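You operate a simulated robot arm through the tools that you are given. There is no shell and no other tool. Be economical: measure what you need, move in short steps, check, and stop when the job is done.

The job below is to be done with a simulated two-armed robot. You get a single attempt, and the scene is never put back.

JOB
Take the purple tart tin and put it in the square pan on the top of the hot cupboard. Take the small jug from the top of the oven table and put it on the top of the narrow table. Take the open sack from the top of the island table and leave it on the top of the bin table. Fetch the orange pad from the raised shelf of the side table and set it on the top of the island table. Put the teal tart tin on the undershelf of the press table. Take the teal tub from the top drying shelf and leave it on the undershelf of the press table. Put the tin that says "carrots" from the top of the press table on the end of the island top and the tin marked "peas" on the island top beside the table well. Do these in any order. Set down upright: small jug, open sack, tin.

The check looks at the end state, three seconds after you hand in, the way a careful person would. Anything else that was tipped, shoved, dropped, spilled or broken makes it a failure.

ROBOT AND FRAMES
Two 7-joint arms with two-finger grippers on one trunk, on a base that drives. Base frame: it is fixed to the floor where the robot stands at the start and does not move with it; the origin is under the middle of the robot, x ahead of it, y to its left, z up. Units: m, degrees, N and s.
The left shoulder is at the start at [0.089, 0.216, 1.11], the right one opposite. With the tool pointing down near the work surface each hand reaches from about 0.32 to 0.84 m from the robot's upright axis, wherever it stands, measured 20 degrees to its own side. Places, roughly: end of the island top [-5.4, -3.2, 0.8]; island top beside the table well [-4.3, -2.8, 0.8]; open sack [-4.25, -2.5, 1]; orange pad (11x8x6 cm) [-4.9, -4, 1.3]; purple tart tin (6x6x3 cm) [0.8, -0.2, 0.9]; small jug [1, -4, 1]; square pan [0.75, -0.5, 1]; teal tart tin (6x6x3 cm) [-6.9, -3.5, 0.9]; teal tub (12x16x10 cm) [-7.1, -4.1, 1.6]; tin [-6.75, -3, 1]; top of the bin table [-3.1, -0.7, 0.9]; top of the island table (164x26 cm) [-4.84, -2.46, 0.8]; top of the narrow table [1, -2.9, 0.9]; undershelf of the press table [-7, -2.4, 0.2]. Payload 3.18 kg a hand.
The TCP of each hand is the grasp point between the finger pads, 0.03 m short of the fingertips. In the tool frame z runs along the fingers and y along their closing line. The gripper opens to 0.144 m. The gripper's body begins 0.103 m behind the TCP.
Orientation is that of the tool frame in the base frame, as [roll, pitch, yaw] about the fixed x, y, z axes, in that order (R = Rz(yaw) Ry(pitch) Rx(roll)). With the fingers straight down and closing along the base's y, the tool's x points along the base's -x, its y along +y and its z along -z.

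CONTROLS
- The arms move only by the tool nudge_tool. It takes "left_moves", "right_moves" or both (then of equal length, played together; a hand with none holds still); each is one flat list of numbers, 7 for each row, row after row: the shift along the tool's x, y, z in units of 50 mm (1.0 is 50 mm), then the turn, a rotation vector about the tool's x, y, z in units of 8 degrees (1.0 is 8 degrees), then the closure, from 0 (fully open) to 1 (shut). In form: [x, y, z, wx, wy, wz, gripper, x, y, z, wx, wy, wz, gripper, ...]. A call has 1 to 10 rows; each row shifts and turns the commanded pose from where the row before left it, along the tool's axes as they then stand. A call with a number of a shift or a turn outside -1 to 1 is refused whole. A row lasts 0.2 s, in which the tool goes at most 0.05 m and 8.6 degrees; a call with a longer step from one row to the next is refused whole, and so is a gripper value outside its range. Where a pose cannot be reached the arm comes as near as it can. A force on the tool above 40 N (or 10 N above the force at the start of the call, whichever is more), or a blocked arm, ends the call early, and 0.2 s more pass. The fingers move at their own pace and stop on an object; they squeeze with about 26 N. The grip force told is the motor's: it shows also when the fingers shut on nothing. Time passes only in rows, and 0.2 s behind the last, so rows that do not move let the fingers close. The reply holds the time, the measured pose of the TCP, the force on the tool along the base axes, the opening and the grip force, in the units named above and with some noise, with the torque about the TCP (base axes, N m) and any sound that the robot's microphone picked up, and new pictures: "views" is both (left out), scene, wrist or none (wrist: the cameras of the hands that moved).
- Cameras (640 x 400 px; columns grow to the right, rows downward): "scene" is now at [0.1885, -0.0327, 1.3418]; the picture's right is [-0.37, -0.93, 0.00], its down [-0.14, 0.05, -0.99] and it looks along [0.92, -0.36, -0.15] (base axes); focal length 222 px, centre (320, 200). "left" rides on the left gripper at [0.076, -0.016, -0.143] in its tool frame; the picture's right is [0.21, 0.98, 0.00], its down [-0.84, 0.18, -0.51] and it looks along [-0.50, 0.11, 0.86] (tool axes); focal length 218 px, centre (320, 200). "right" rides on the right gripper at [0.076, 0.016, -0.143] in its tool frame; the picture's right is [-0.21, 0.98, 0.00], its down [-0.84, -0.18, -0.51] and it looks along [-0.50, -0.11, 0.86] (tool axes); focal length 218 px, centre (320, 200). There is no depth. A picture from a camera that has moved, and an enlarged one, comes with that camera's place and axes in the base frame and with its lens.
- slide_trunk(by): slides the trunk up (or, below 0, down) by that many m; the arms and the scene camera ride with it, the base frame stays. It gives what a move gives, with no picture.
- roll_base(legs): drives the robot by 1 to 6 legs, each [ahead, left, turn to the left] in m, m and degrees, along the robot's own axes; the way and the turn of a leg run together, so that a leg with both is an arc; at most 1.5 m and 180 degrees a leg. The arms and the cameras ride along, it lands a little off, and it stops where it bumps. It gives what a move gives, and a new picture of the scene camera.
- pan_tilt(pan, tilt): turns the head with the scene camera to pan (to the left, within 80 degrees either way) and tilt (down, from -29 to 69), counted from straight ahead of the robot. It gives what a move gives, and a new picture of the scene camera.
- inspect(camera, box): a new picture of the part [left, top, right, bottom] of that camera's present view, enlarged. It takes no simulated time.
- finish_job(): hands the job in; it is judged then, once.

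Work in short steps. Places have to be worked out from the pictures, the camera data and where the tool is seen: move nearer, look again, correct. Check each grasp and each placing, and mend what went wrong. You have 483 turns and 360 pictures in all, those below and enlarged ones among them. Open the grippers and draw the arms clear of the work before you hand the job in, unless the task says otherwise.

The tools are called after "Emit:" as name(argument=value, ...) on one line, values as JSON. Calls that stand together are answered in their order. nudge_tool: Moves the arms, as the interface text tells. Its arguments: {"type":"object","properties":{"left_moves":{"type":"array","items":{"type":"number"}},"right_moves":{"type":"array","items":{"type":"number"}},"views":{"type":"string","enum":["both","scene","wrist","none"]}},"required":[]} The other tools are called the same way: slide_trunk (by) slides the trunk up or down; roll_base (legs) drives the base; pan_tilt (pan, tilt) turns the head that bears the scene camera; inspect (camera, box) takes an enlarged picture of a part of a camera's view; finish_job () hands the job in.

At the start:

```text
time_s: 0.0
left_eef_pos: [0.3415, 0.0383, 1.2782]
left_tcp_rot: [180.0, 0.0, -180.0]
left_wrist_force: [-0.4, -0.1, -1.0]
left_wrist_torque: [0.0, -0.02, 0.0]
left_grip_width: 0.1437
left_gripper_force: 0.1
right_eef_pos: [0.4629, -0.5049, 1.0964]
right_tcp_rot: [179.9, 0.0, 179.9]
right_wrist_force: [0.4, -0.9, 0.2]
right_wrist_torque: [-0.03, 0.0, 0.01]
right_grip_width: 0.1439
right_gripper_force: 0.0
trunk travel left (down, up): [-0.193, 0.177]
robot x, y, heading: [0.0, 0.0026, -0.0]
head pan, tilt: [-21.5, 8.4]
```

scene: 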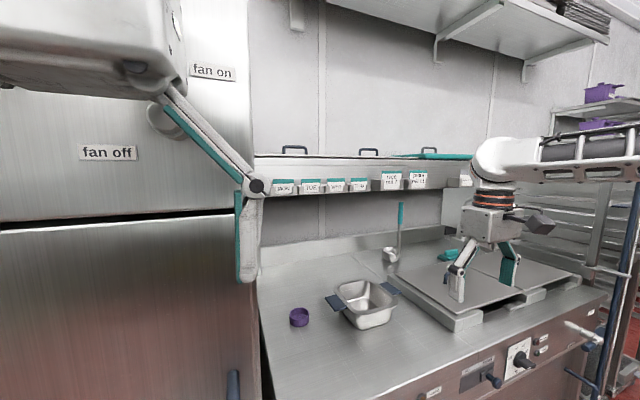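
right: 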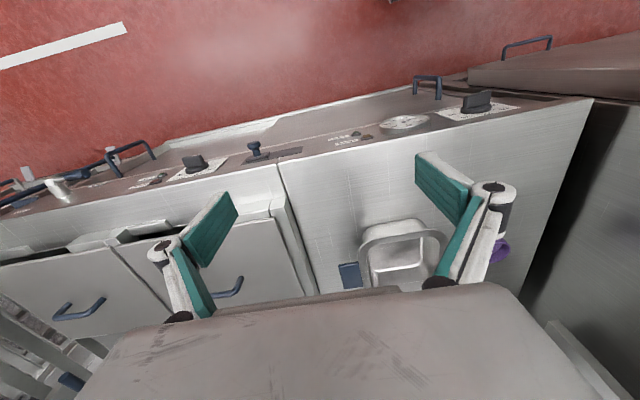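
left: 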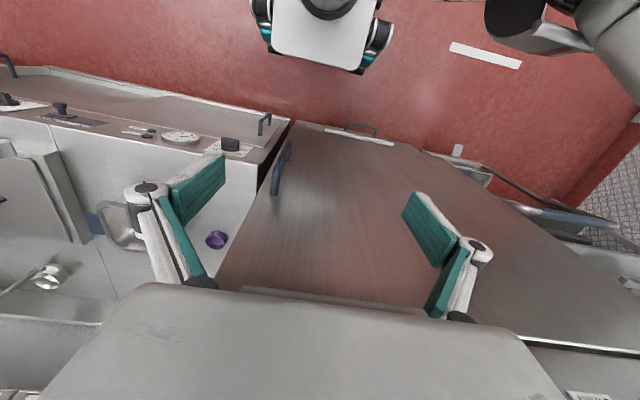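

I start by looking down at the tin and the pan to measure them.

Emit:
pan_tilt(pan=-20, tilt=35)

Emit:
inspect(camera="scene", box=[220, 100, 540, 300])

```text
time_s: 0.9
left_eef_pos: [0.344, 0.0397, 1.2764]
left_tcp_rot: [179.8, 0.1, -179.7]
left_wrist_force: [47.9, 6.1, -29.2]
left_wrist_torque: [-0.6, 4.61, -0.02]
left_grip_width: 0.144
left_gripper_force: 0.1
right_eef_pos: [0.4633, -0.5054, 1.0965]
right_tcp_rot: [-180.0, -0.1, -180.0]
right_wrist_force: [-0.4, -0.1, -0.6]
right_wrist_torque: [-0.02, 0.0, 0.02]
right_grip_width: 0.144
right_gripper_force: 0.1
trunk travel left (down, up): [-0.193, 0.177]
robot x, y, heading: [0.0004, -0.0009, 0.1]
head pan, tilt: [-20.0, 35.0]
camera scene: at [0.1902, -0.0301, 1.326], right [-0.34, -0.94, 0.0], down [-0.29, 0.1, -0.95], along [0.9, -0.32, -0.31], focal length 222 px, centre (320, 200)
```

scene: 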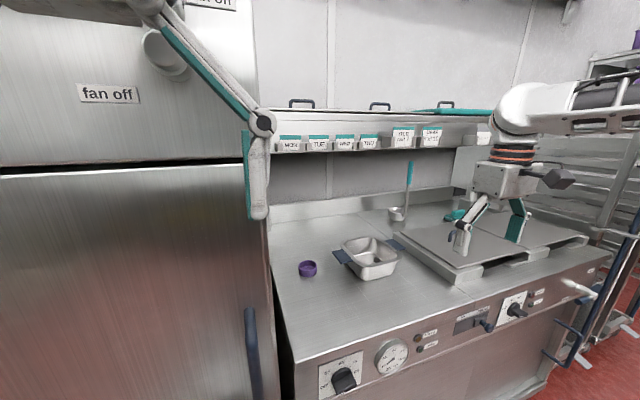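

```text
2.00 times, centred on (380, 200) of scene
camera zoom: at [0.1902, -0.0301, 1.326], right [-0.34, -0.94, 0.0], down [-0.29, 0.1, -0.95], along [0.9, -0.32, -0.31], focal length 444 px, centre (200, 200)
```

zoom: 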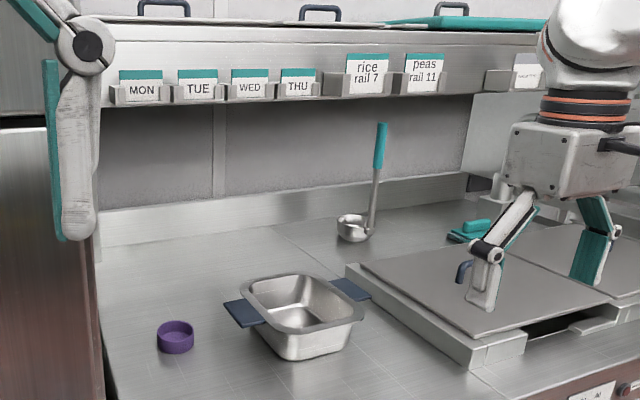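

The head is pressing on the left gripper (48 N), so I put the tilt back and move the left hand out of the way to its left.

Emit:
pan_tilt(pan=-20, tilt=8)

Emit:
nudge_tool(left_moves=[0, 1, 0, 0, 0, 0, 0, 0, 1, 0, 0, 0, 0, 0, 0, 1, 0, 0, 0, 0, 0, 0, 1, 0, 0, 0, 0, 0, 0, 1, 0, 0, 0, 0, 0], views="none")

Emit:
pan_tilt(pan=-20, tilt=35)

```text
time_s: 1.8
left_eef_pos: [0.3393, 0.0398, 1.2785]
left_tcp_rot: [-179.9, 0.0, 179.9]
left_wrist_force: [-0.1, -0.1, -0.4]
left_wrist_torque: [-0.01, 0.0, -0.04]
left_grip_width: 0.1439
left_gripper_force: 0.0
right_eef_pos: [0.4643, -0.5041, 1.0972]
right_tcp_rot: [-180.0, 0.0, 179.9]
right_wrist_force: [0.9, 0.1, -0.2]
right_wrist_torque: [0.01, 0.03, -0.01]
right_grip_width: 0.1443
right_gripper_force: 0.0
trunk travel left (down, up): [-0.193, 0.177]
robot x, y, heading: [0.0011, -0.0018, -0.3]
head pan, tilt: [-20.0, 8.0]
camera scene: at [0.1896, -0.0303, 1.3424], right [-0.34, -0.94, 0.0], down [-0.13, 0.05, -0.99], along [0.93, -0.34, -0.14], focal length 222 px, centre (320, 200)
```

scene: 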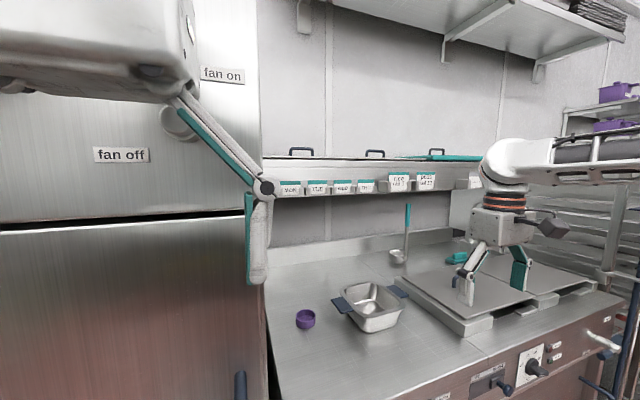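

```text
time_s: 3.0
left_eef_pos: [0.334, 0.2698, 1.2549]
left_tcp_rot: [-179.9, 0.1, -179.9]
left_wrist_force: [0.1, 0.1, -1.1]
left_wrist_torque: [-0.05, 0.02, 0.0]
left_grip_width: 0.1437
left_gripper_force: 0.0
left hand out of reach, approached as far as the arm can: row 5
right_eef_pos: [0.4638, -0.5023, 1.0967]
right_tcp_rot: [-179.9, 0.0, -180.0]
right_wrist_force: [-0.1, 0.5, 0.0]
right_wrist_torque: [-0.05, 0.04, 0.0]
right_grip_width: 0.1436
right_gripper_force: 0.0
trunk travel left (down, up): [-0.193, 0.177]
robot x, y, heading: [0.0022, 0.0015, -0.1]
head pan, tilt: [-20.0, 8.0]
```

```text
time_s: 3.9
left_eef_pos: [0.3336, 0.2663, 1.2553]
left_tcp_rot: [-179.8, 0.0, -179.9]
left_wrist_force: [0.2, -0.2, 0.1]
left_wrist_torque: [-0.02, 0.05, -0.02]
left_grip_width: 0.1442
left_gripper_force: 0.0
right_eef_pos: [0.4628, -0.5045, 1.0956]
right_tcp_rot: [-180.0, 0.0, 179.9]
right_wrist_force: [-0.4, 0.6, 0.2]
right_wrist_torque: [-0.04, 0.02, -0.03]
right_grip_width: 0.1438
right_gripper_force: 0.0
trunk travel left (down, up): [-0.193, 0.177]
robot x, y, heading: [-0.0008, 0.0034, -0.1]
head pan, tilt: [-20.0, 35.0]
camera scene: at [0.1851, -0.0288, 1.2992], right [-0.34, -0.94, 0.0], down [-0.54, 0.2, -0.82], along [0.77, -0.28, -0.57], focal length 222 px, centre (320, 200)
```

scene: 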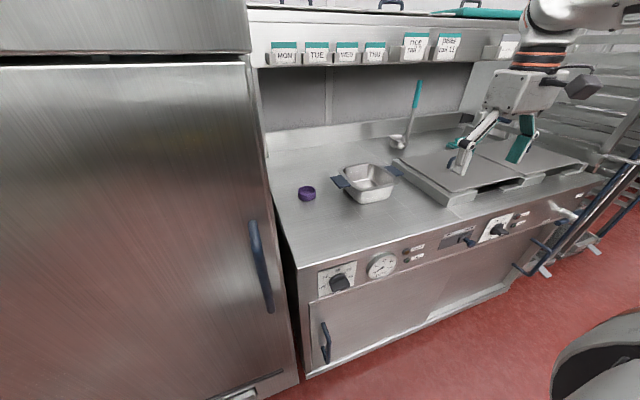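

The left hand is clear. I put the tin near [0.765, -0.19, 0.9] and the fridge's edge near y=-0.06. I move the right hand to above the tin to look from its wrist.

Emit:
nudge_tool(right_moves=[-0.6, 0.69, 0, 0, 0, 0, 0.3, -0.6, 0.69, 0, 0, 0, 0, 0.3, -0.6, 0.69, 0, 0, 0, 0, 0.3, -0.6, 0.69, 0, 0, 0, 0, 0.3, -0.6, 0.69, 0, 0, 0, 0, 0.3, -0.6, 0.69, 0, 0, 0, 0, 0.3, -0.6, 0.69, 0, 0, 0, 0, 0.3, -0.6, 0.69, 0, 0, 0, 0, 0.3, -0.6, 0.69, 0, 0, 0, 0, 0.3])

```text
time_s: 5.9
left_eef_pos: [0.3333, 0.2663, 1.2553]
left_tcp_rot: [-179.9, 0.0, -179.8]
left_wrist_force: [0.4, -0.8, 0.3]
left_wrist_torque: [0.01, -0.01, 0.01]
left_grip_width: 0.144
left_gripper_force: 0.0
right_eef_pos: [0.6509, -0.2884, 1.096]
right_tcp_rot: [-180.0, 0.0, 180.0]
right_wrist_force: [0.0, -0.2, 0.7]
right_wrist_torque: [0.0, 0.01, -0.01]
right_grip_width: 0.1005
right_gripper_force: 0.2
right hand out of reach, approached as far as the arm can: row 7, 8, 9
trunk travel left (down, up): [-0.193, 0.177]
robot x, y, heading: [0.0008, 0.0001, -0.1]
head pan, tilt: [-20.0, 35.0]
camera scene: at [0.1854, -0.0287, 1.299], right [-0.34, -0.94, 0.0], down [-0.54, 0.2, -0.82], along [0.77, -0.28, -0.57], focal length 222 px, centre (320, 200)
camera right: at [0.5725, -0.2735, 1.2385], right [0.21, 0.98, 0.0], down [0.84, -0.18, 0.51], along [0.5, -0.11, -0.86], focal length 218 px, centre (320, 200)
```

scene: 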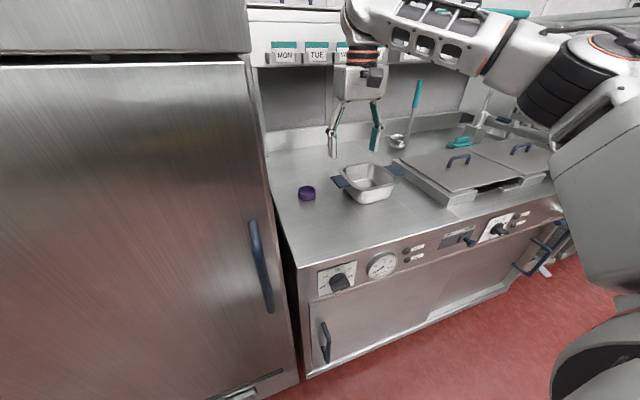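
right: 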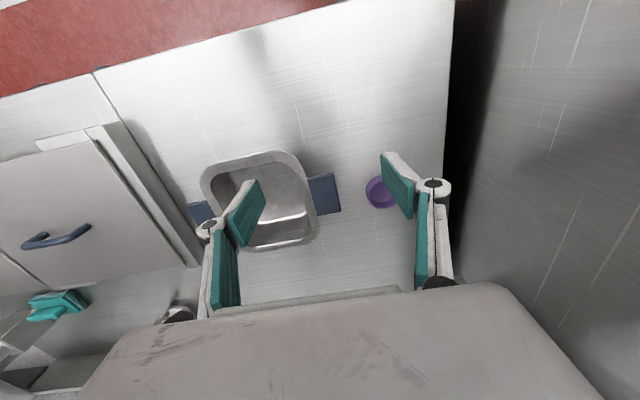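

The tin is near [0.777, -0.205, 0.90] and the pan's middle near [0.72, -0.40], but the arm ran short of reach. I drive 0.12 m ahead.

Emit:
roll_base(legs=[[0.12, 0, 0]])

Emit:
nudge_tool(right_moves=[0, 1, 0, 0, 0, 0, 0.3, 0, 0.4, 0, 0, 0, 0, 0.3], views="wrist")

```text
time_s: 7.0
left_eef_pos: [0.4075, 0.2667, 1.2544]
left_tcp_rot: [180.0, -0.4, 179.5]
left_wrist_force: [-1.2, 0.5, -0.6]
left_wrist_torque: [-0.02, -0.01, 0.0]
left_grip_width: 0.144
left_gripper_force: 0.0
right_eef_pos: [0.7301, -0.2901, 1.0949]
right_tcp_rot: [180.0, -0.1, 179.8]
right_wrist_force: [-0.2, 0.7, -0.8]
right_wrist_torque: [0.0, 0.02, -0.04]
right_grip_width: 0.1009
right_gripper_force: 0.1
trunk travel left (down, up): [-0.193, 0.177]
robot x, y, heading: [0.0807, 0.0003, 0.3]
head pan, tilt: [-20.0, 35.0]
stopped in leg 1: the force on the tool passed its limit at 94 N (the readings are from after the stop); the commanded pose is now the measured one
camera scene: at [0.2654, -0.0285, 1.2989], right [-0.34, -0.94, 0.0], down [-0.54, 0.2, -0.82], along [0.77, -0.28, -0.57], focal length 222 px, centre (320, 200)
```

scene: 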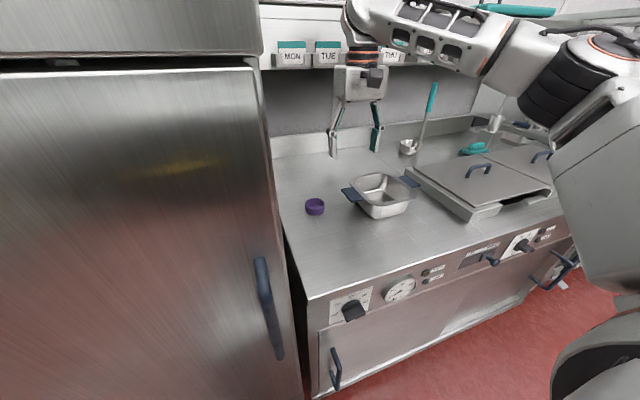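

```text
time_s: 7.6
left_eef_pos: [0.4078, 0.2654, 1.2544]
left_tcp_rot: [180.0, -0.4, 179.4]
left_wrist_force: [0.0, 0.1, -1.0]
left_wrist_torque: [0.04, 0.0, 0.04]
left_grip_width: 0.1441
left_gripper_force: 0.1
right_eef_pos: [0.7144, -0.2654, 1.0912]
right_tcp_rot: [-180.0, -0.1, 179.8]
right_wrist_force: [0.5, 0.0, -0.1]
right_wrist_torque: [0.02, 0.04, -0.01]
right_grip_width: 0.1009
right_gripper_force: 0.0
right hand out of reach, approached as far as the arm can: row 1, 2
trunk travel left (down, up): [-0.193, 0.177]
robot x, y, heading: [0.0798, -0.0014, 0.1]
head pan, tilt: [-20.0, 35.0]
camera right: at [0.6367, -0.2489, 1.2345], right [0.21, 0.98, 0.0], down [0.84, -0.18, 0.51], along [0.49, -0.11, -0.86], focal length 218 px, centre (320, 200)
```

right: 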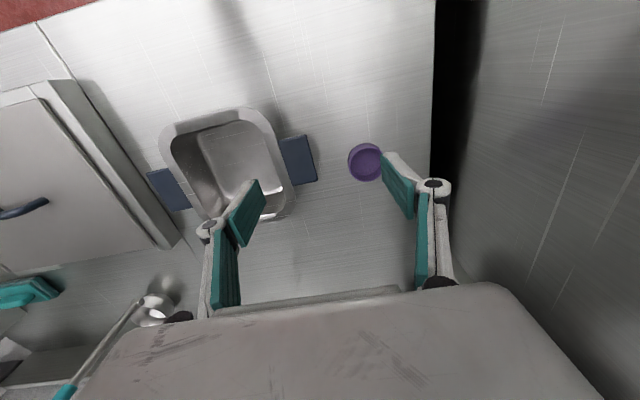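

Something was touched at 94 N. I look to the left to see where the left hand is relative to the fridge.

Emit:
pan_tilt(pan=40, tilt=5)

Emit:
inspect(camera="left", box=[0, 0, 640, 400])

```text
time_s: 8.9
left_eef_pos: [0.4088, 0.2665, 1.2563]
left_tcp_rot: [180.0, -0.4, 179.3]
left_wrist_force: [0.3, -0.7, 0.0]
left_wrist_torque: [0.02, -0.01, -0.01]
left_grip_width: 0.1439
left_gripper_force: 0.0
right_eef_pos: [0.7139, -0.2638, 1.0919]
right_tcp_rot: [-180.0, -0.1, 180.0]
right_wrist_force: [-0.6, 1.2, 0.1]
right_wrist_torque: [-0.01, -0.02, 0.0]
right_grip_width: 0.1007
right_gripper_force: 0.1
trunk travel left (down, up): [-0.193, 0.177]
robot x, y, heading: [0.0781, 0.0041, 0.2]
head pan, tilt: [40.0, 5.0]
camera scene: at [0.2526, 0.0602, 1.3473], right [0.64, -0.77, 0.0], down [-0.07, -0.06, -1.0], along [0.76, 0.64, -0.09], focal length 222 px, centre (320, 200)
```

scene: 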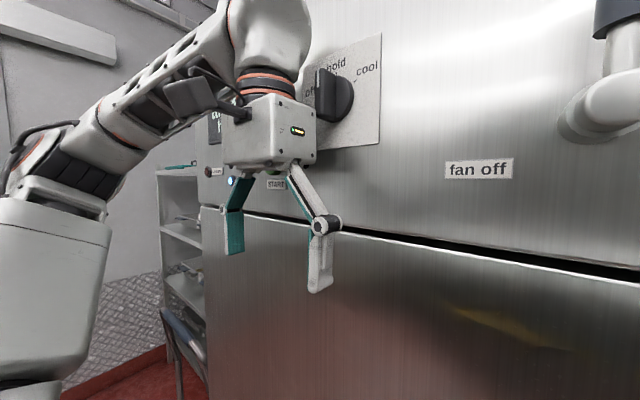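

```text
1.00 times, centred on (320, 200) of left (not enlarged: the box is as wide or as high as the picture)
camera zoom: at [0.3307, 0.2515, 1.3985], right [-0.2, 0.98, 0.0], down [0.85, 0.17, 0.5], along [0.49, 0.1, -0.86], focal length 218 px, centre (320, 200)
```

zoom: 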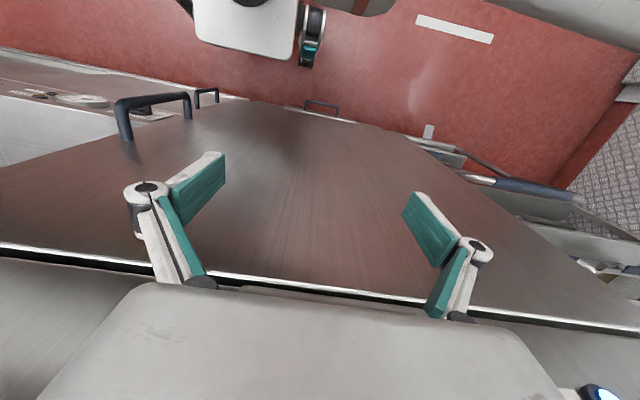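

The left wrist touched the oven's knob. I back off, lower the left hand below the knob, then go ahead again.

Emit:
roll_base(legs=[[-0.06, 0, 0]])

Emit:
nudge_tool(left_moves=[0, 0, 1, 0, 0, 0, 0.5, 0, 0, 1, 0, 0, 0, 0.5, 0, 0, 1, 0, 0, 0, 0.5, 0, 0, 1, 0, 0, 0, 0.5, 0, 0, 1, 0, 0, 0, 0.5, 0.5, 0, 0, 0, 0, 0, 0.5], views="scene")

```text
time_s: 9.9
left_eef_pos: [0.3474, 0.2657, 1.2566]
left_tcp_rot: [-180.0, -0.3, 179.4]
left_wrist_force: [-0.1, -0.7, 0.0]
left_wrist_torque: [-0.01, -0.04, 0.02]
left_grip_width: 0.1441
left_gripper_force: 0.1
right_eef_pos: [0.6547, -0.2647, 1.0931]
right_tcp_rot: [180.0, -0.1, 179.9]
right_wrist_force: [0.3, -0.2, 0.7]
right_wrist_torque: [0.0, -0.02, 0.0]
right_grip_width: 0.1006
right_gripper_force: 0.2
trunk travel left (down, up): [-0.193, 0.177]
robot x, y, heading: [0.0203, -0.0005, -0.0]
head pan, tilt: [40.0, 5.0]
camera scene: at [0.1924, 0.0602, 1.3474], right [0.64, -0.77, 0.0], down [-0.07, -0.06, -1.0], along [0.76, 0.64, -0.09], focal length 222 px, centre (320, 200)
```

scene: 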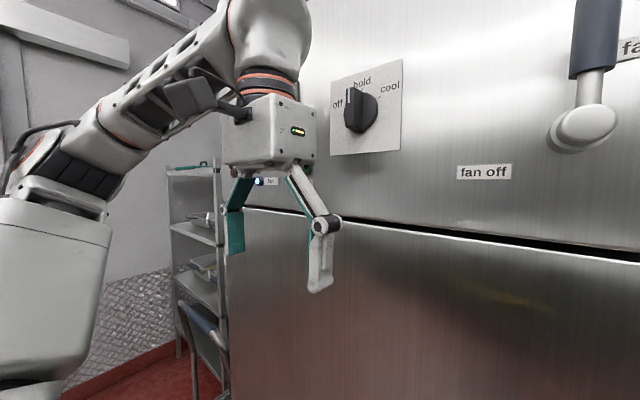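

```text
time_s: 11.3
left_eef_pos: [0.3344, 0.2662, 1.0157]
left_tcp_rot: [-180.0, -0.4, 179.2]
left_wrist_force: [0.1, -0.8, 1.0]
left_wrist_torque: [0.02, -0.04, 0.01]
left_grip_width: 0.0721
left_gripper_force: 0.0
left hand out of reach, approached as far as the arm can: row 6
right_eef_pos: [0.6533, -0.2652, 1.0935]
right_tcp_rot: [179.9, 0.0, 179.9]
right_wrist_force: [-1.1, -0.8, 0.3]
right_wrist_torque: [0.03, -0.02, -0.03]
right_grip_width: 0.1008
right_gripper_force: 0.0
trunk travel left (down, up): [-0.193, 0.177]
robot x, y, heading: [0.0203, -0.0022, -0.1]
head pan, tilt: [40.0, 5.0]
camera scene: at [0.1924, 0.0596, 1.3477], right [0.64, -0.77, 0.0], down [-0.07, -0.06, -1.0], along [0.76, 0.64, -0.09], focal length 222 px, centre (320, 200)
```

scene: 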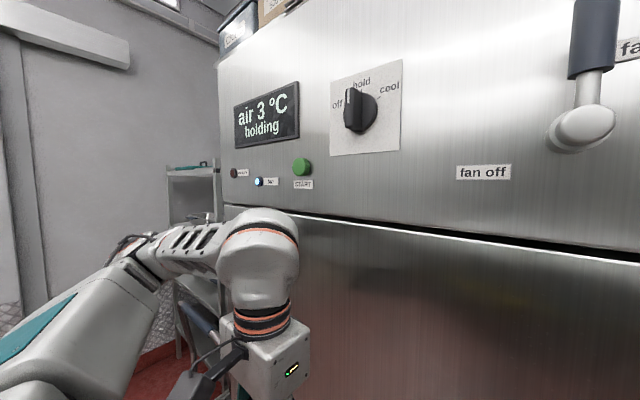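

The chiller's display and the knob ("holding") are untouched. Now I lower the right hand a little, move it left, and watch.

Emit:
nudge_tool(right_moves=[0, 0, 1, 0, 0, 0, 0.3, 0, 1, 0, 0, 0, 0, 0.3, 0, 0.2, 0, 0, 0, 0, 0.3], views="none")

Emit:
pan_tilt(pan=-20, tilt=15)

```text
time_s: 12.1
left_eef_pos: [0.3362, 0.2667, 1.0152]
left_tcp_rot: [-179.9, -0.6, 179.4]
left_wrist_force: [1.2, -0.8, -0.7]
left_wrist_torque: [0.0, 0.01, -0.01]
left_grip_width: 0.072
left_gripper_force: 0.1
right_eef_pos: [0.6563, -0.2449, 1.0424]
right_tcp_rot: [-180.0, 0.1, 179.9]
right_wrist_force: [-0.1, -0.1, 0.7]
right_wrist_torque: [0.0, 0.03, 0.01]
right_grip_width: 0.1011
right_gripper_force: 0.0
right hand out of reach, approached as far as the arm can: row 2, 3
trunk travel left (down, up): [-0.193, 0.177]
robot x, y, heading: [0.0222, -0.0002, 0.0]
head pan, tilt: [40.0, 5.0]
```

```text
time_s: 13.4
left_eef_pos: [0.3364, 0.2663, 1.0151]
left_tcp_rot: [179.9, -0.4, 179.3]
left_wrist_force: [0.8, -0.6, 0.4]
left_wrist_torque: [-0.04, -0.05, 0.01]
left_grip_width: 0.0718
left_gripper_force: 0.1
right_eef_pos: [0.6559, -0.2438, 1.0421]
right_tcp_rot: [180.0, 0.0, 179.9]
right_wrist_force: [-0.2, -0.1, -0.2]
right_wrist_torque: [0.06, 0.02, 0.0]
right_grip_width: 0.1011
right_gripper_force: 0.1
trunk travel left (down, up): [-0.193, 0.177]
robot x, y, heading: [0.0244, 0.0012, -0.1]
head pan, tilt: [-20.0, 15.0]
camera scene: at [0.2108, -0.0307, 1.3312], right [-0.34, -0.94, 0.0], down [-0.24, 0.09, -0.97], along [0.91, -0.33, -0.26], focal length 222 px, centre (320, 200)
```

scene: 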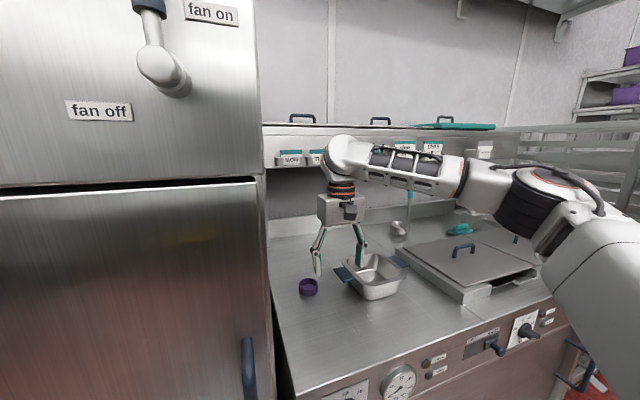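

I drive 0.07 m ahead, then bring the hand to y=-0.205 and lower, with the gripper at about 8 cm.

Emit:
roll_base(legs=[[0.07, 0, 0]])

Emit:
nudge_tool(right_moves=[0, 0, 0.6, 0, 0, 0, 0.42, 0, 0.7, 0, 0, 0, 0, 0.42], views="wrist")

```text
time_s: 14.4
left_eef_pos: [0.406, 0.266, 1.0146]
left_tcp_rot: [179.9, -0.5, 179.3]
left_wrist_force: [-0.1, 0.0, 0.3]
left_wrist_torque: [0.0, 0.04, 0.02]
left_grip_width: 0.0719
left_gripper_force: 0.2
right_eef_pos: [0.7262, -0.2448, 1.0412]
right_tcp_rot: [-180.0, -0.2, 179.9]
right_wrist_force: [0.1, -0.8, -1.4]
right_wrist_torque: [-0.01, 0.05, -0.03]
right_grip_width: 0.1006
right_gripper_force: 0.0
trunk travel left (down, up): [-0.193, 0.177]
robot x, y, heading: [0.09, -0.0027, -0.2]
head pan, tilt: [-20.0, 15.0]
camera scene: at [0.2811, -0.0307, 1.331], right [-0.34, -0.94, 0.0], down [-0.24, 0.09, -0.97], along [0.91, -0.33, -0.26], focal length 222 px, centre (320, 200)
```

scene: 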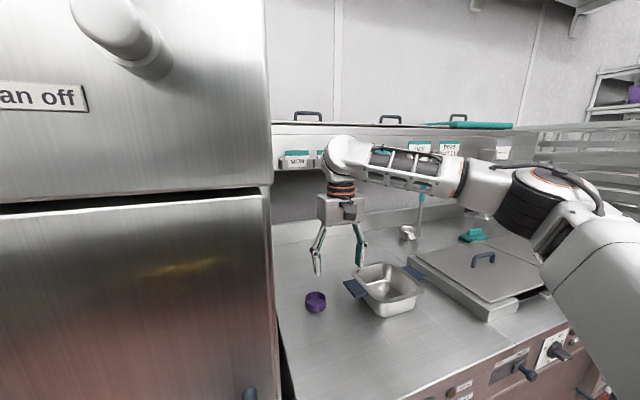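

```text
time_s: 15.0
left_eef_pos: [0.4055, 0.267, 1.0159]
left_tcp_rot: [179.9, -0.5, 179.3]
left_wrist_force: [0.2, 0.5, -0.3]
left_wrist_torque: [-0.01, -0.01, 0.01]
left_grip_width: 0.0721
left_gripper_force: 0.1
right_eef_pos: [0.7244, -0.2325, 1.0127]
right_tcp_rot: [180.0, 0.1, 179.8]
right_wrist_force: [0.4, 0.0, 0.2]
right_wrist_torque: [-0.02, -0.02, -0.04]
right_grip_width: 0.0836
right_gripper_force: 0.1
right hand out of reach, approached as far as the arm can: row 2
trunk travel left (down, up): [-0.193, 0.177]
robot x, y, heading: [0.0884, -0.0031, -0.0]
head pan, tilt: [-20.0, 15.0]
camera right: at [0.6468, -0.2174, 1.155], right [0.21, 0.98, 0.0], down [0.84, -0.18, 0.51], along [0.5, -0.11, -0.86], focal length 218 px, centre (320, 200)
```

right: 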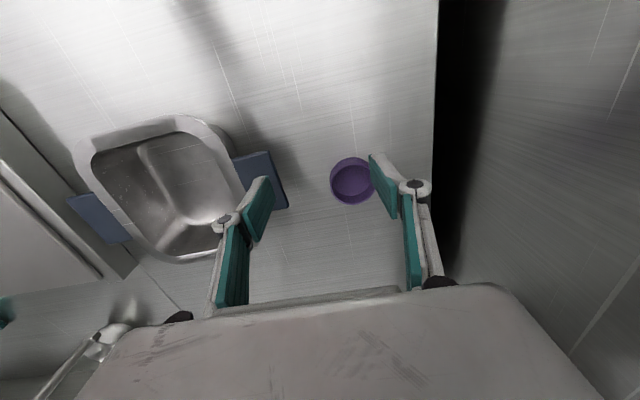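

The tin is confirmed at [0.776, -0.205]. The arm doesn't go farther left from here, so I shift the base 3 cm left.

Emit:
roll_base(legs=[[0, 0.03, 0]])

Emit:
nudge_tool(right_moves=[0, 0, 0.8, 0, 0, 0, 0.42, -0.5, 0, 0.2, 0, 0, 0, 0.42, -0.5, 0, 0, 0, 0, 0, 0.42], views="wrist")

```text
time_s: 16.0
left_eef_pos: [0.4055, 0.2971, 1.0157]
left_tcp_rot: [-179.9, -0.5, 179.4]
left_wrist_force: [-0.2, -0.3, 0.3]
left_wrist_torque: [-0.08, -0.01, -0.01]
left_grip_width: 0.0722
left_gripper_force: 0.1
right_eef_pos: [0.7257, -0.2027, 1.0128]
right_tcp_rot: [-180.0, 0.0, 179.8]
right_wrist_force: [0.6, 0.3, 0.9]
right_wrist_torque: [-0.05, -0.04, -0.02]
right_grip_width: 0.0834
right_gripper_force: 0.1
trunk travel left (down, up): [-0.193, 0.177]
robot x, y, heading: [0.0918, 0.028, -0.1]
head pan, tilt: [-20.0, 15.0]
camera scene: at [0.2801, -0.0002, 1.3312], right [-0.34, -0.94, 0.0], down [-0.24, 0.09, -0.97], along [0.91, -0.33, -0.26], focal length 222 px, centre (320, 200)
```

scene: 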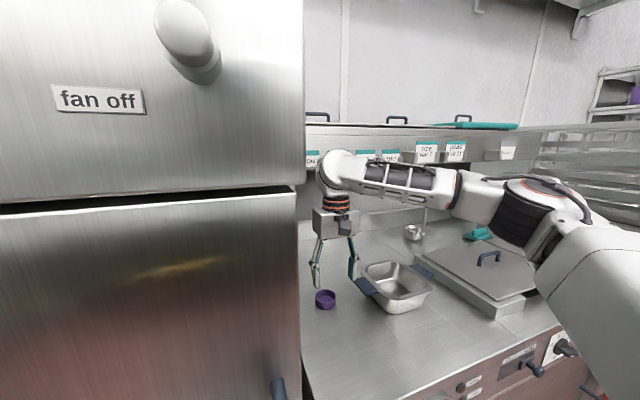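

```text
time_s: 16.8
left_eef_pos: [0.4054, 0.2966, 1.0161]
left_tcp_rot: [180.0, -0.5, 179.3]
left_wrist_force: [0.0, -0.2, 0.3]
left_wrist_torque: [0.0, 0.05, 0.0]
left_grip_width: 0.072
left_gripper_force: 0.0
right_eef_pos: [0.733, -0.204, 0.9694]
right_tcp_rot: [-180.0, 0.2, 179.7]
right_wrist_force: [0.0, 1.0, -0.8]
right_wrist_torque: [-0.03, 0.01, -0.02]
right_grip_width: 0.0837
right_gripper_force: 0.2
right hand out of reach, approached as far as the arm can: row 2, 3
trunk travel left (down, up): [-0.193, 0.177]
robot x, y, heading: [0.0884, 0.0294, -0.1]
head pan, tilt: [-20.0, 15.0]
camera right: at [0.6553, -0.1873, 1.1118], right [0.21, 0.98, 0.0], down [0.84, -0.18, 0.51], along [0.5, -0.11, -0.86], focal length 218 px, centre (320, 200)
```

right: 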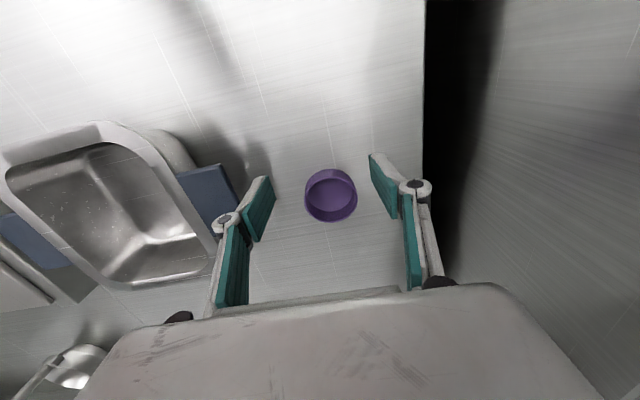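

The tin is centred between the fingers but about 4 cm ahead and out of reach, so I drive 4.3 cm further ahead.

Emit:
roll_base(legs=[[0.043, 0, 0]])

Emit:
inspect(camera="right", box=[0, 0, 640, 400])

```text
time_s: 17.7
left_eef_pos: [0.4241, 0.2986, 1.0159]
left_tcp_rot: [179.5, 0.3, 178.7]
left_wrist_force: [-9.7, 3.4, 5.5]
left_wrist_torque: [-0.31, -1.44, 0.31]
left_grip_width: 0.0722
left_gripper_force: 0.1
right_eef_pos: [0.7609, -0.2006, 0.9688]
right_tcp_rot: [-179.8, 0.1, 179.9]
right_wrist_force: [0.8, -0.1, 0.5]
right_wrist_torque: [-0.01, 0.01, 0.03]
right_grip_width: 0.0837
right_gripper_force: 0.1
trunk travel left (down, up): [-0.193, 0.177]
robot x, y, heading: [0.1187, 0.0322, 0.5]
head pan, tilt: [-20.0, 15.0]
stopped in leg 1: the robot was blocked; the commanded pose is now the measured one
camera scene: at [0.3053, 0.0002, 1.3317], right [-0.34, -0.94, 0.0], down [-0.24, 0.09, -0.97], along [0.91, -0.33, -0.26], focal length 222 px, centre (320, 200)
```

scene: 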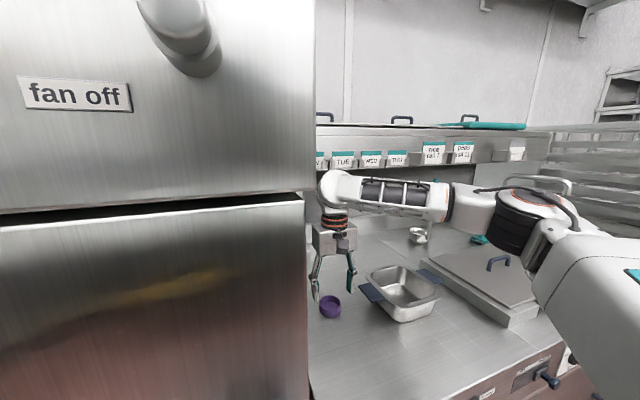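

```text
1.00 times, centred on (320, 200) of right (not enlarged: the box is as wide or as high as the picture)
camera zoom: at [0.6821, -0.1853, 1.1121], right [0.21, 0.98, 0.0], down [0.84, -0.18, 0.51], along [0.5, -0.11, -0.86], focal length 218 px, centre (320, 200)
```

zoom: 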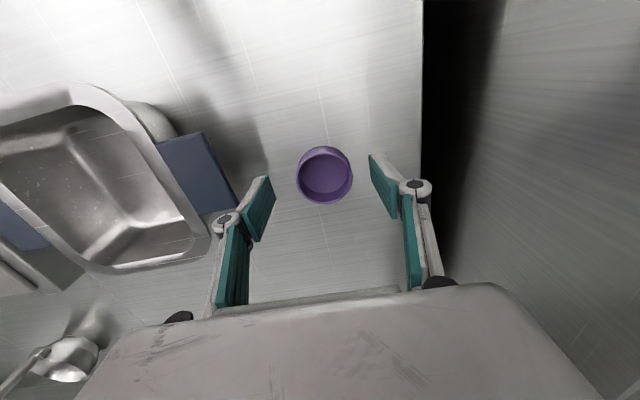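

The tin is centred laterally. I ease the left hand off the door and see whether the right hand reaches lower and farther.

Emit:
nudge_tool(left_moves=[0.4, 0, 0, 0, 0, 0, 0.5, 0, 0, 0, 0, 0, 0, 0.5, 0, 0, 0, 0, 0, 0, 0.5], right_moves=[0, 0, 0.5, 0, 0, 0, 0.42, -0.3, 0, 0, 0, 0, 0, 0.42, 0, 0, 0, 0, 0, 0, 0.42], views="wrist")

```text
time_s: 18.5
left_eef_pos: [0.4245, 0.2984, 1.0164]
left_tcp_rot: [179.7, 0.4, 178.6]
left_wrist_force: [-11.0, 5.2, 4.3]
left_wrist_torque: [-0.52, -1.51, 0.45]
left_grip_width: 0.0721
left_gripper_force: 0.0
left hand out of reach, approached as far as the arm can: row 1
right_eef_pos: [0.7673, -0.2009, 0.945]
right_tcp_rot: [-180.0, 0.2, 179.9]
right_wrist_force: [0.4, 0.6, 0.5]
right_wrist_torque: [0.0, 0.0, 0.03]
right_grip_width: 0.0835
right_gripper_force: 0.0
right hand out of reach, approached as far as the arm can: row 2
trunk travel left (down, up): [-0.193, 0.177]
robot x, y, heading: [0.1238, 0.0294, 0.1]
head pan, tilt: [-20.0, 15.0]
camera right: at [0.6885, -0.1855, 1.0882], right [0.21, 0.98, 0.0], down [0.84, -0.18, 0.51], along [0.5, -0.11, -0.86], focal length 218 px, centre (320, 200)
camera left: at [0.3467, 0.2837, 1.1586], right [-0.18, 0.98, 0.01], down [0.84, 0.15, 0.51], along [0.5, 0.1, -0.86], focal length 218 px, centre (320, 200)
```

right: 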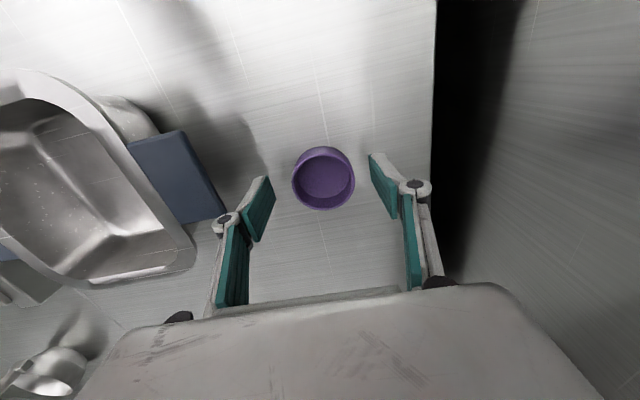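
left: 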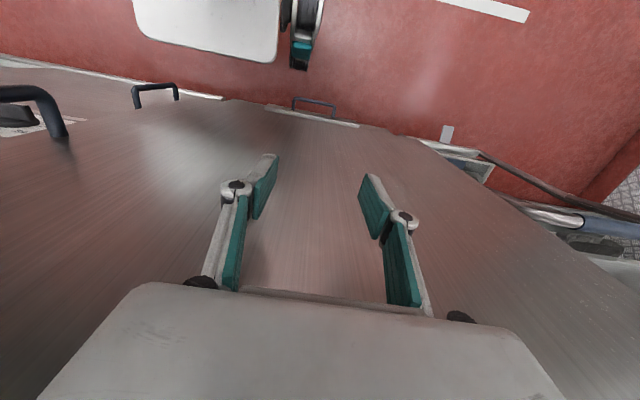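

Tin is at [0.775, -0.202]; pads at x 0.755–0.779 cover its middle. I lower to z≈0.92 and close.

Emit:
nudge_tool(right_moves=[-0.15, 0, 0.5, 0, 0, 0, 0.42, 0, 0, 0, 0, 0, 0, 0.8, 0, 0, 0, 0, 0, 0, 0.8, 0, 0, 0, 0, 0, 0, 0.8], views="wrist")

```text
time_s: 19.5
left_eef_pos: [0.4237, 0.298, 1.0149]
left_tcp_rot: [179.6, 0.3, 178.6]
left_wrist_force: [-9.3, 2.6, 5.0]
left_wrist_torque: [-0.26, -1.36, 0.28]
left_grip_width: 0.0721
left_gripper_force: 0.0
right_eef_pos: [0.7707, -0.2056, 0.92]
right_tcp_rot: [179.9, 0.3, 179.9]
right_wrist_force: [0.1, -0.3, 0.0]
right_wrist_torque: [-0.01, -0.02, 0.01]
right_grip_width: 0.0588
right_gripper_force: 25.8
right hand out of reach, approached as far as the arm can: row 1
trunk travel left (down, up): [-0.193, 0.177]
robot x, y, heading: [0.121, 0.0286, 0.2]
head pan, tilt: [-20.0, 15.0]
camera right: at [0.6925, -0.189, 1.0632], right [0.21, 0.98, 0.0], down [0.84, -0.18, 0.51], along [0.5, -0.11, -0.86], focal length 218 px, centre (320, 200)
```

right: 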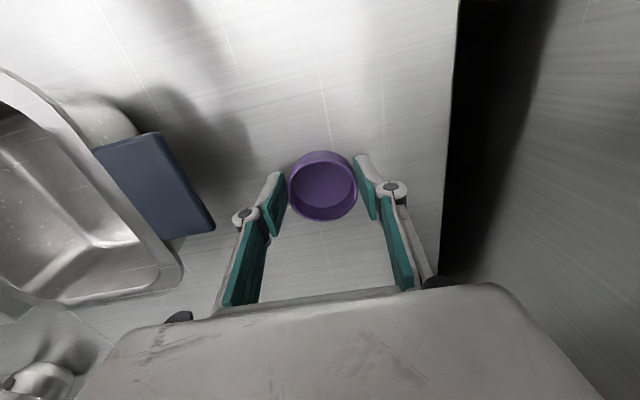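

The tin is held (5.9 cm). I lift it 12 cm and back the base off the chiller.

Emit:
nudge_tool(right_moves=[0, 0, -0.8, 0, 0, 0, 0.8, 0, 0, -0.8, 0, 0, 0, 0.8, 0, 0, -0.8, 0, 0, 0, 0.8], views="none")

Emit:
roll_base(legs=[[-0.06, 0, 0]])

Emit:
nudge_tool(right_moves=[0, -1, 0, 0, 0, 0, 0.8, 0, -1, 0, 0, 0, 0, 0.8, 0, -1, 0, 0, 0, 0, 0.8], views="both")

```text
time_s: 20.3
left_eef_pos: [0.4254, 0.2995, 1.0165]
left_tcp_rot: [179.6, 0.3, 178.5]
left_wrist_force: [-8.4, 0.5, 5.2]
left_wrist_torque: [0.0, -1.16, 0.16]
left_grip_width: 0.0722
left_gripper_force: 0.1
right_eef_pos: [0.765, -0.2205, 1.036]
right_tcp_rot: [-180.0, 0.2, 179.9]
right_wrist_force: [0.5, 0.6, -0.3]
right_wrist_torque: [0.0, -0.01, -0.02]
right_grip_width: 0.0589
right_gripper_force: 26.2
right hand out of reach, approached as far as the arm can: row 2, 3
trunk travel left (down, up): [-0.193, 0.177]
robot x, y, heading: [0.1214, 0.0267, 0.4]
head pan, tilt: [-20.0, 15.0]
```

```text
time_s: 21.2
left_eef_pos: [0.3689, 0.2979, 1.0145]
left_tcp_rot: [179.6, 0.0, 178.6]
left_wrist_force: [0.5, -0.1, -0.3]
left_wrist_torque: [0.0, -0.03, 0.01]
left_grip_width: 0.072
left_gripper_force: 0.1
right_eef_pos: [0.7073, -0.2219, 1.0324]
right_tcp_rot: [-180.0, 0.0, 180.0]
right_wrist_force: [-0.7, 0.0, 0.1]
right_wrist_torque: [0.0, -0.05, -0.01]
right_grip_width: 0.059
right_gripper_force: 26.0
trunk travel left (down, up): [-0.193, 0.177]
robot x, y, heading: [0.0609, 0.0304, 0.3]
head pan, tilt: [-20.0, 15.0]
camera scene: at [0.2485, -0.0004, 1.3314], right [-0.34, -0.94, 0.0], down [-0.24, 0.09, -0.97], along [0.91, -0.33, -0.26], focal length 222 px, centre (320, 200)
```

scene: 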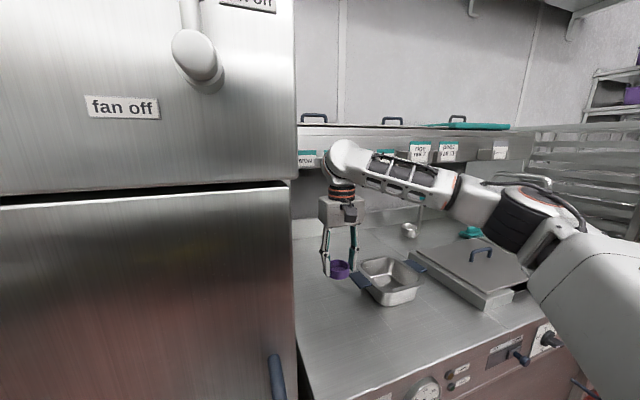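

```text
time_s: 22.1
left_eef_pos: [0.37, 0.2964, 1.0163]
left_tcp_rot: [179.5, 0.0, 178.5]
left_wrist_force: [-0.1, -0.1, 1.0]
left_wrist_torque: [0.05, -0.02, 0.01]
left_grip_width: 0.0721
left_gripper_force: 0.1
right_eef_pos: [0.7084, -0.3729, 1.0323]
right_tcp_rot: [179.8, 0.1, 179.8]
right_wrist_force: [-0.4, 0.3, -0.7]
right_wrist_torque: [0.04, 0.01, 0.02]
right_grip_width: 0.0587
right_gripper_force: 26.1
trunk travel left (down, up): [-0.193, 0.177]
robot x, y, heading: [0.0612, 0.0312, 0.4]
head pan, tilt: [-20.0, 15.0]
camera scene: at [0.2496, -0.0016, 1.3312], right [-0.34, -0.94, 0.0], down [-0.24, 0.09, -0.97], along [0.91, -0.33, -0.26], focal length 222 px, centre (320, 200)
camera right: at [0.6306, -0.3573, 1.1744], right [0.21, 0.98, 0.0], down [0.84, -0.18, 0.51], along [0.5, -0.11, -0.86], focal length 218 px, centre (320, 200)
```

scene: 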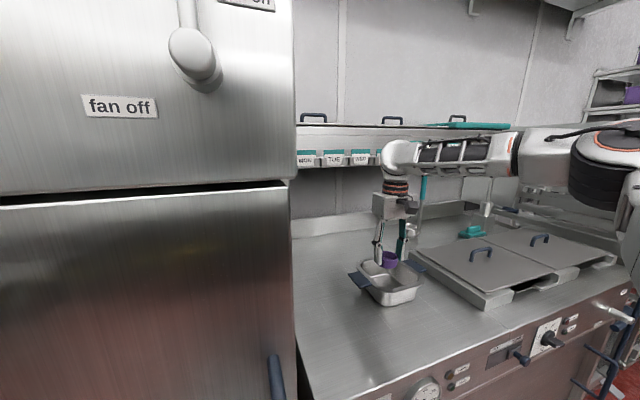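
right: 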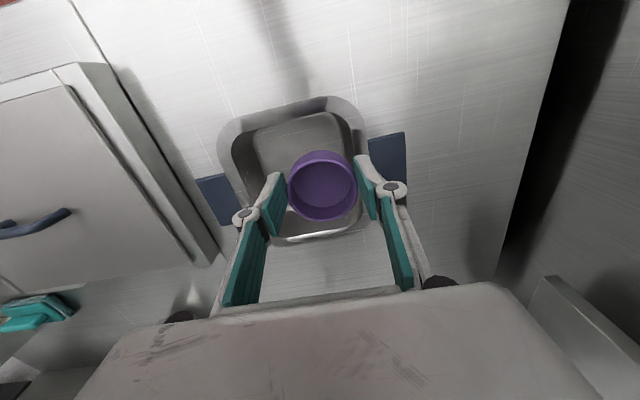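

The pan's middle is at about [0.72, -0.40], aligned with my axes. I shift over it and lower partway.

Emit:
nudge_tool(right_moves=[-0.24, -0.55, 0, 0, 0, 0, 0.8, 0, 0, 0.8, 0, 0, 0, 0.8, 0, 0, 0.5, 0, 0, 0, 0.8], views="both")

```text
time_s: 22.9
left_eef_pos: [0.3711, 0.2974, 1.0154]
left_tcp_rot: [179.6, -0.2, 178.6]
left_wrist_force: [0.3, -0.5, -0.3]
left_wrist_torque: [0.01, 0.02, -0.02]
left_grip_width: 0.0717
left_gripper_force: 0.2
right_eef_pos: [0.7202, -0.3981, 0.9669]
right_tcp_rot: [179.9, 0.0, 179.8]
right_wrist_force: [0.3, -0.2, -0.2]
right_wrist_torque: [0.02, 0.01, -0.02]
right_grip_width: 0.0587
right_gripper_force: 26.0
trunk travel left (down, up): [-0.193, 0.177]
robot x, y, heading: [0.0602, 0.0289, 0.0]
head pan, tilt: [-20.0, 15.0]
camera scene: at [0.2502, -0.0009, 1.331], right [-0.34, -0.94, 0.0], down [-0.24, 0.09, -0.97], along [0.91, -0.33, -0.26], focal length 222 px, centre (320, 200)
camera right: at [0.6427, -0.3831, 1.1089], right [0.21, 0.98, 0.0], down [0.84, -0.18, 0.51], along [0.5, -0.11, -0.86], focal length 218 px, centre (320, 200)
```

scene: 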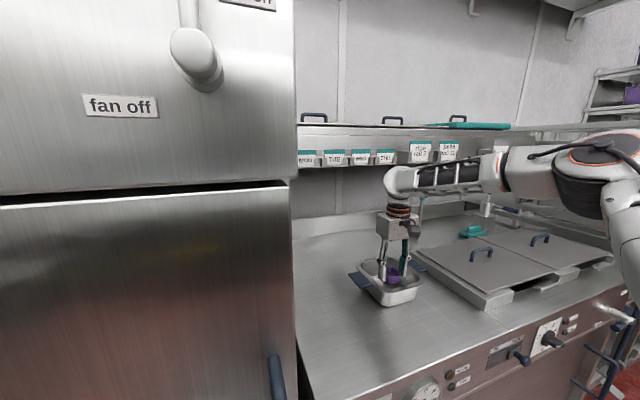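
right: 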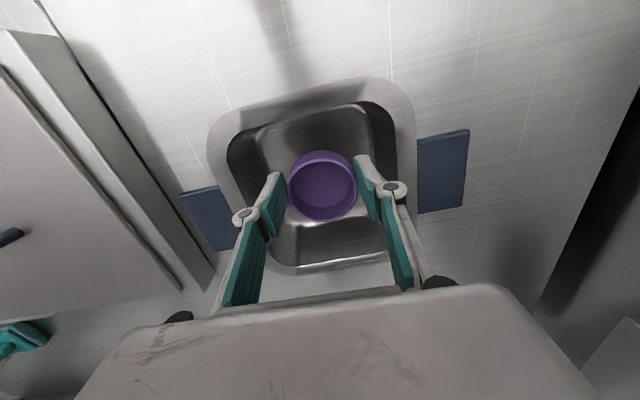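

Nearly centred; I shift 4 mm right and lower to the pan's bottom, watching the force.

Emit:
nudge_tool(right_moves=[0, -0.08, 0.4, 0, 0, 0, 0.8, 0, 0, 0.2, 0, 0, 0, 0.8, 0, 0, 0.12, 0, 0, 0, 0.8], views="wrist")

```text
time_s: 23.6
left_eef_pos: [0.3695, 0.2975, 1.0145]
left_tcp_rot: [179.6, 0.0, 178.6]
left_wrist_force: [0.3, 0.4, 0.3]
left_wrist_torque: [0.06, 0.02, 0.02]
left_grip_width: 0.0722
left_gripper_force: 0.1
right_eef_pos: [0.7212, -0.4033, 0.9309]
right_tcp_rot: [-180.0, 0.0, 179.9]
right_wrist_force: [-0.3, 0.8, -0.4]
right_wrist_torque: [0.01, 0.0, -0.01]
right_grip_width: 0.059
right_gripper_force: 25.6
trunk travel left (down, up): [-0.193, 0.177]
robot x, y, heading: [0.0566, 0.029, 0.4]
head pan, tilt: [-20.0, 15.0]
camera right: at [0.6427, -0.387, 1.0736], right [0.21, 0.98, 0.0], down [0.84, -0.18, 0.51], along [0.5, -0.11, -0.86], focal length 218 px, centre (320, 200)
```

right: 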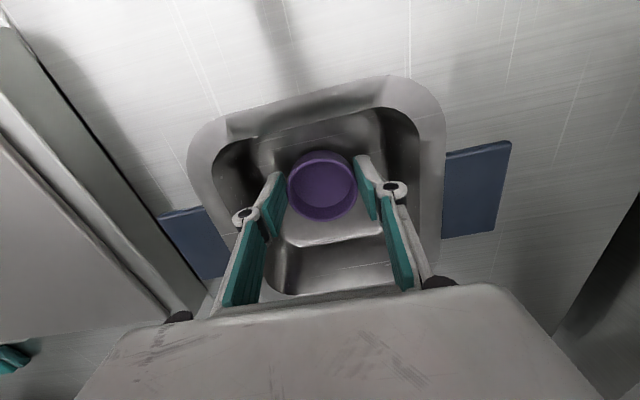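

Lower a few more millimetres.

Emit:
nudge_tool(right_moves=[0, -0.03, 0.08, 0, 0, 0, 0.8, 0, 0, 0.06, 0, 0, 0, 0.8], views="none")

```text
time_s: 24.2
left_eef_pos: [0.3689, 0.2984, 1.0146]
left_tcp_rot: [179.7, 0.0, 178.5]
left_wrist_force: [0.8, -0.1, -0.4]
left_wrist_torque: [0.0, -0.03, -0.01]
left_grip_width: 0.0719
left_gripper_force: 0.0
right_eef_pos: [0.7202, -0.4038, 0.9246]
right_tcp_rot: [-180.0, 0.1, 180.0]
right_wrist_force: [0.1, 0.5, 2.7]
right_wrist_torque: [0.01, -0.09, -0.01]
right_grip_width: 0.0586
right_gripper_force: 26.1
trunk travel left (down, up): [-0.193, 0.177]
robot x, y, heading: [0.0608, 0.0314, 0.2]
head pan, tilt: [-20.0, 15.0]
```

Force of 2.7 N upward suggests touchdown. I open to about 7.5 cm and lift.

Emit:
nudge_tool(right_moves=[0, 0, 0, 0, 0, 0, 0.48, 0, 0, 0, 0, 0, 0, 0.48, 0, 0, -0.6, 0, 0, 0, 0.48, 0, 0, -1, 0, 0, 0, 0.48, 0, 0, -1, 0, 0, 0, 0.48], views="wrist")

```text
time_s: 25.4
left_eef_pos: [0.3687, 0.2971, 1.0158]
left_tcp_rot: [179.6, 0.0, 178.7]
left_wrist_force: [-0.3, -0.3, 0.4]
left_wrist_torque: [-0.01, -0.03, 0.01]
left_grip_width: 0.0719
left_gripper_force: 0.0
right_eef_pos: [0.7205, -0.4043, 1.0538]
right_tcp_rot: [180.0, -0.1, 179.9]
right_wrist_force: [0.3, 0.0, -0.2]
right_wrist_torque: [-0.01, 0.02, 0.02]
right_grip_width: 0.0747
right_gripper_force: 0.0
trunk travel left (down, up): [-0.193, 0.177]
robot x, y, heading: [0.0627, 0.0307, 0.4]
head pan, tilt: [-20.0, 15.0]
camera right: at [0.6422, -0.389, 1.1967], right [0.21, 0.98, 0.0], down [0.84, -0.18, 0.51], along [0.5, -0.11, -0.86], focal length 218 px, centre (320, 200)
```

right: 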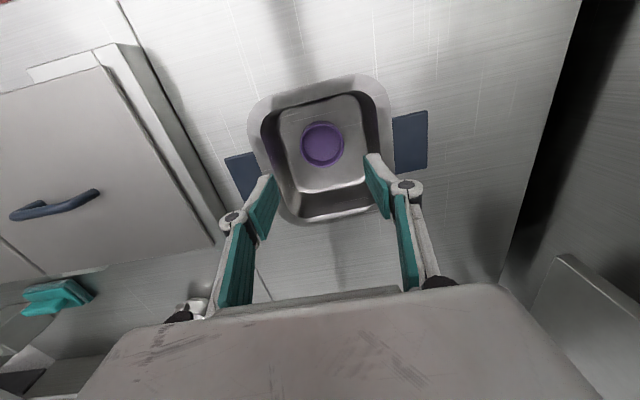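

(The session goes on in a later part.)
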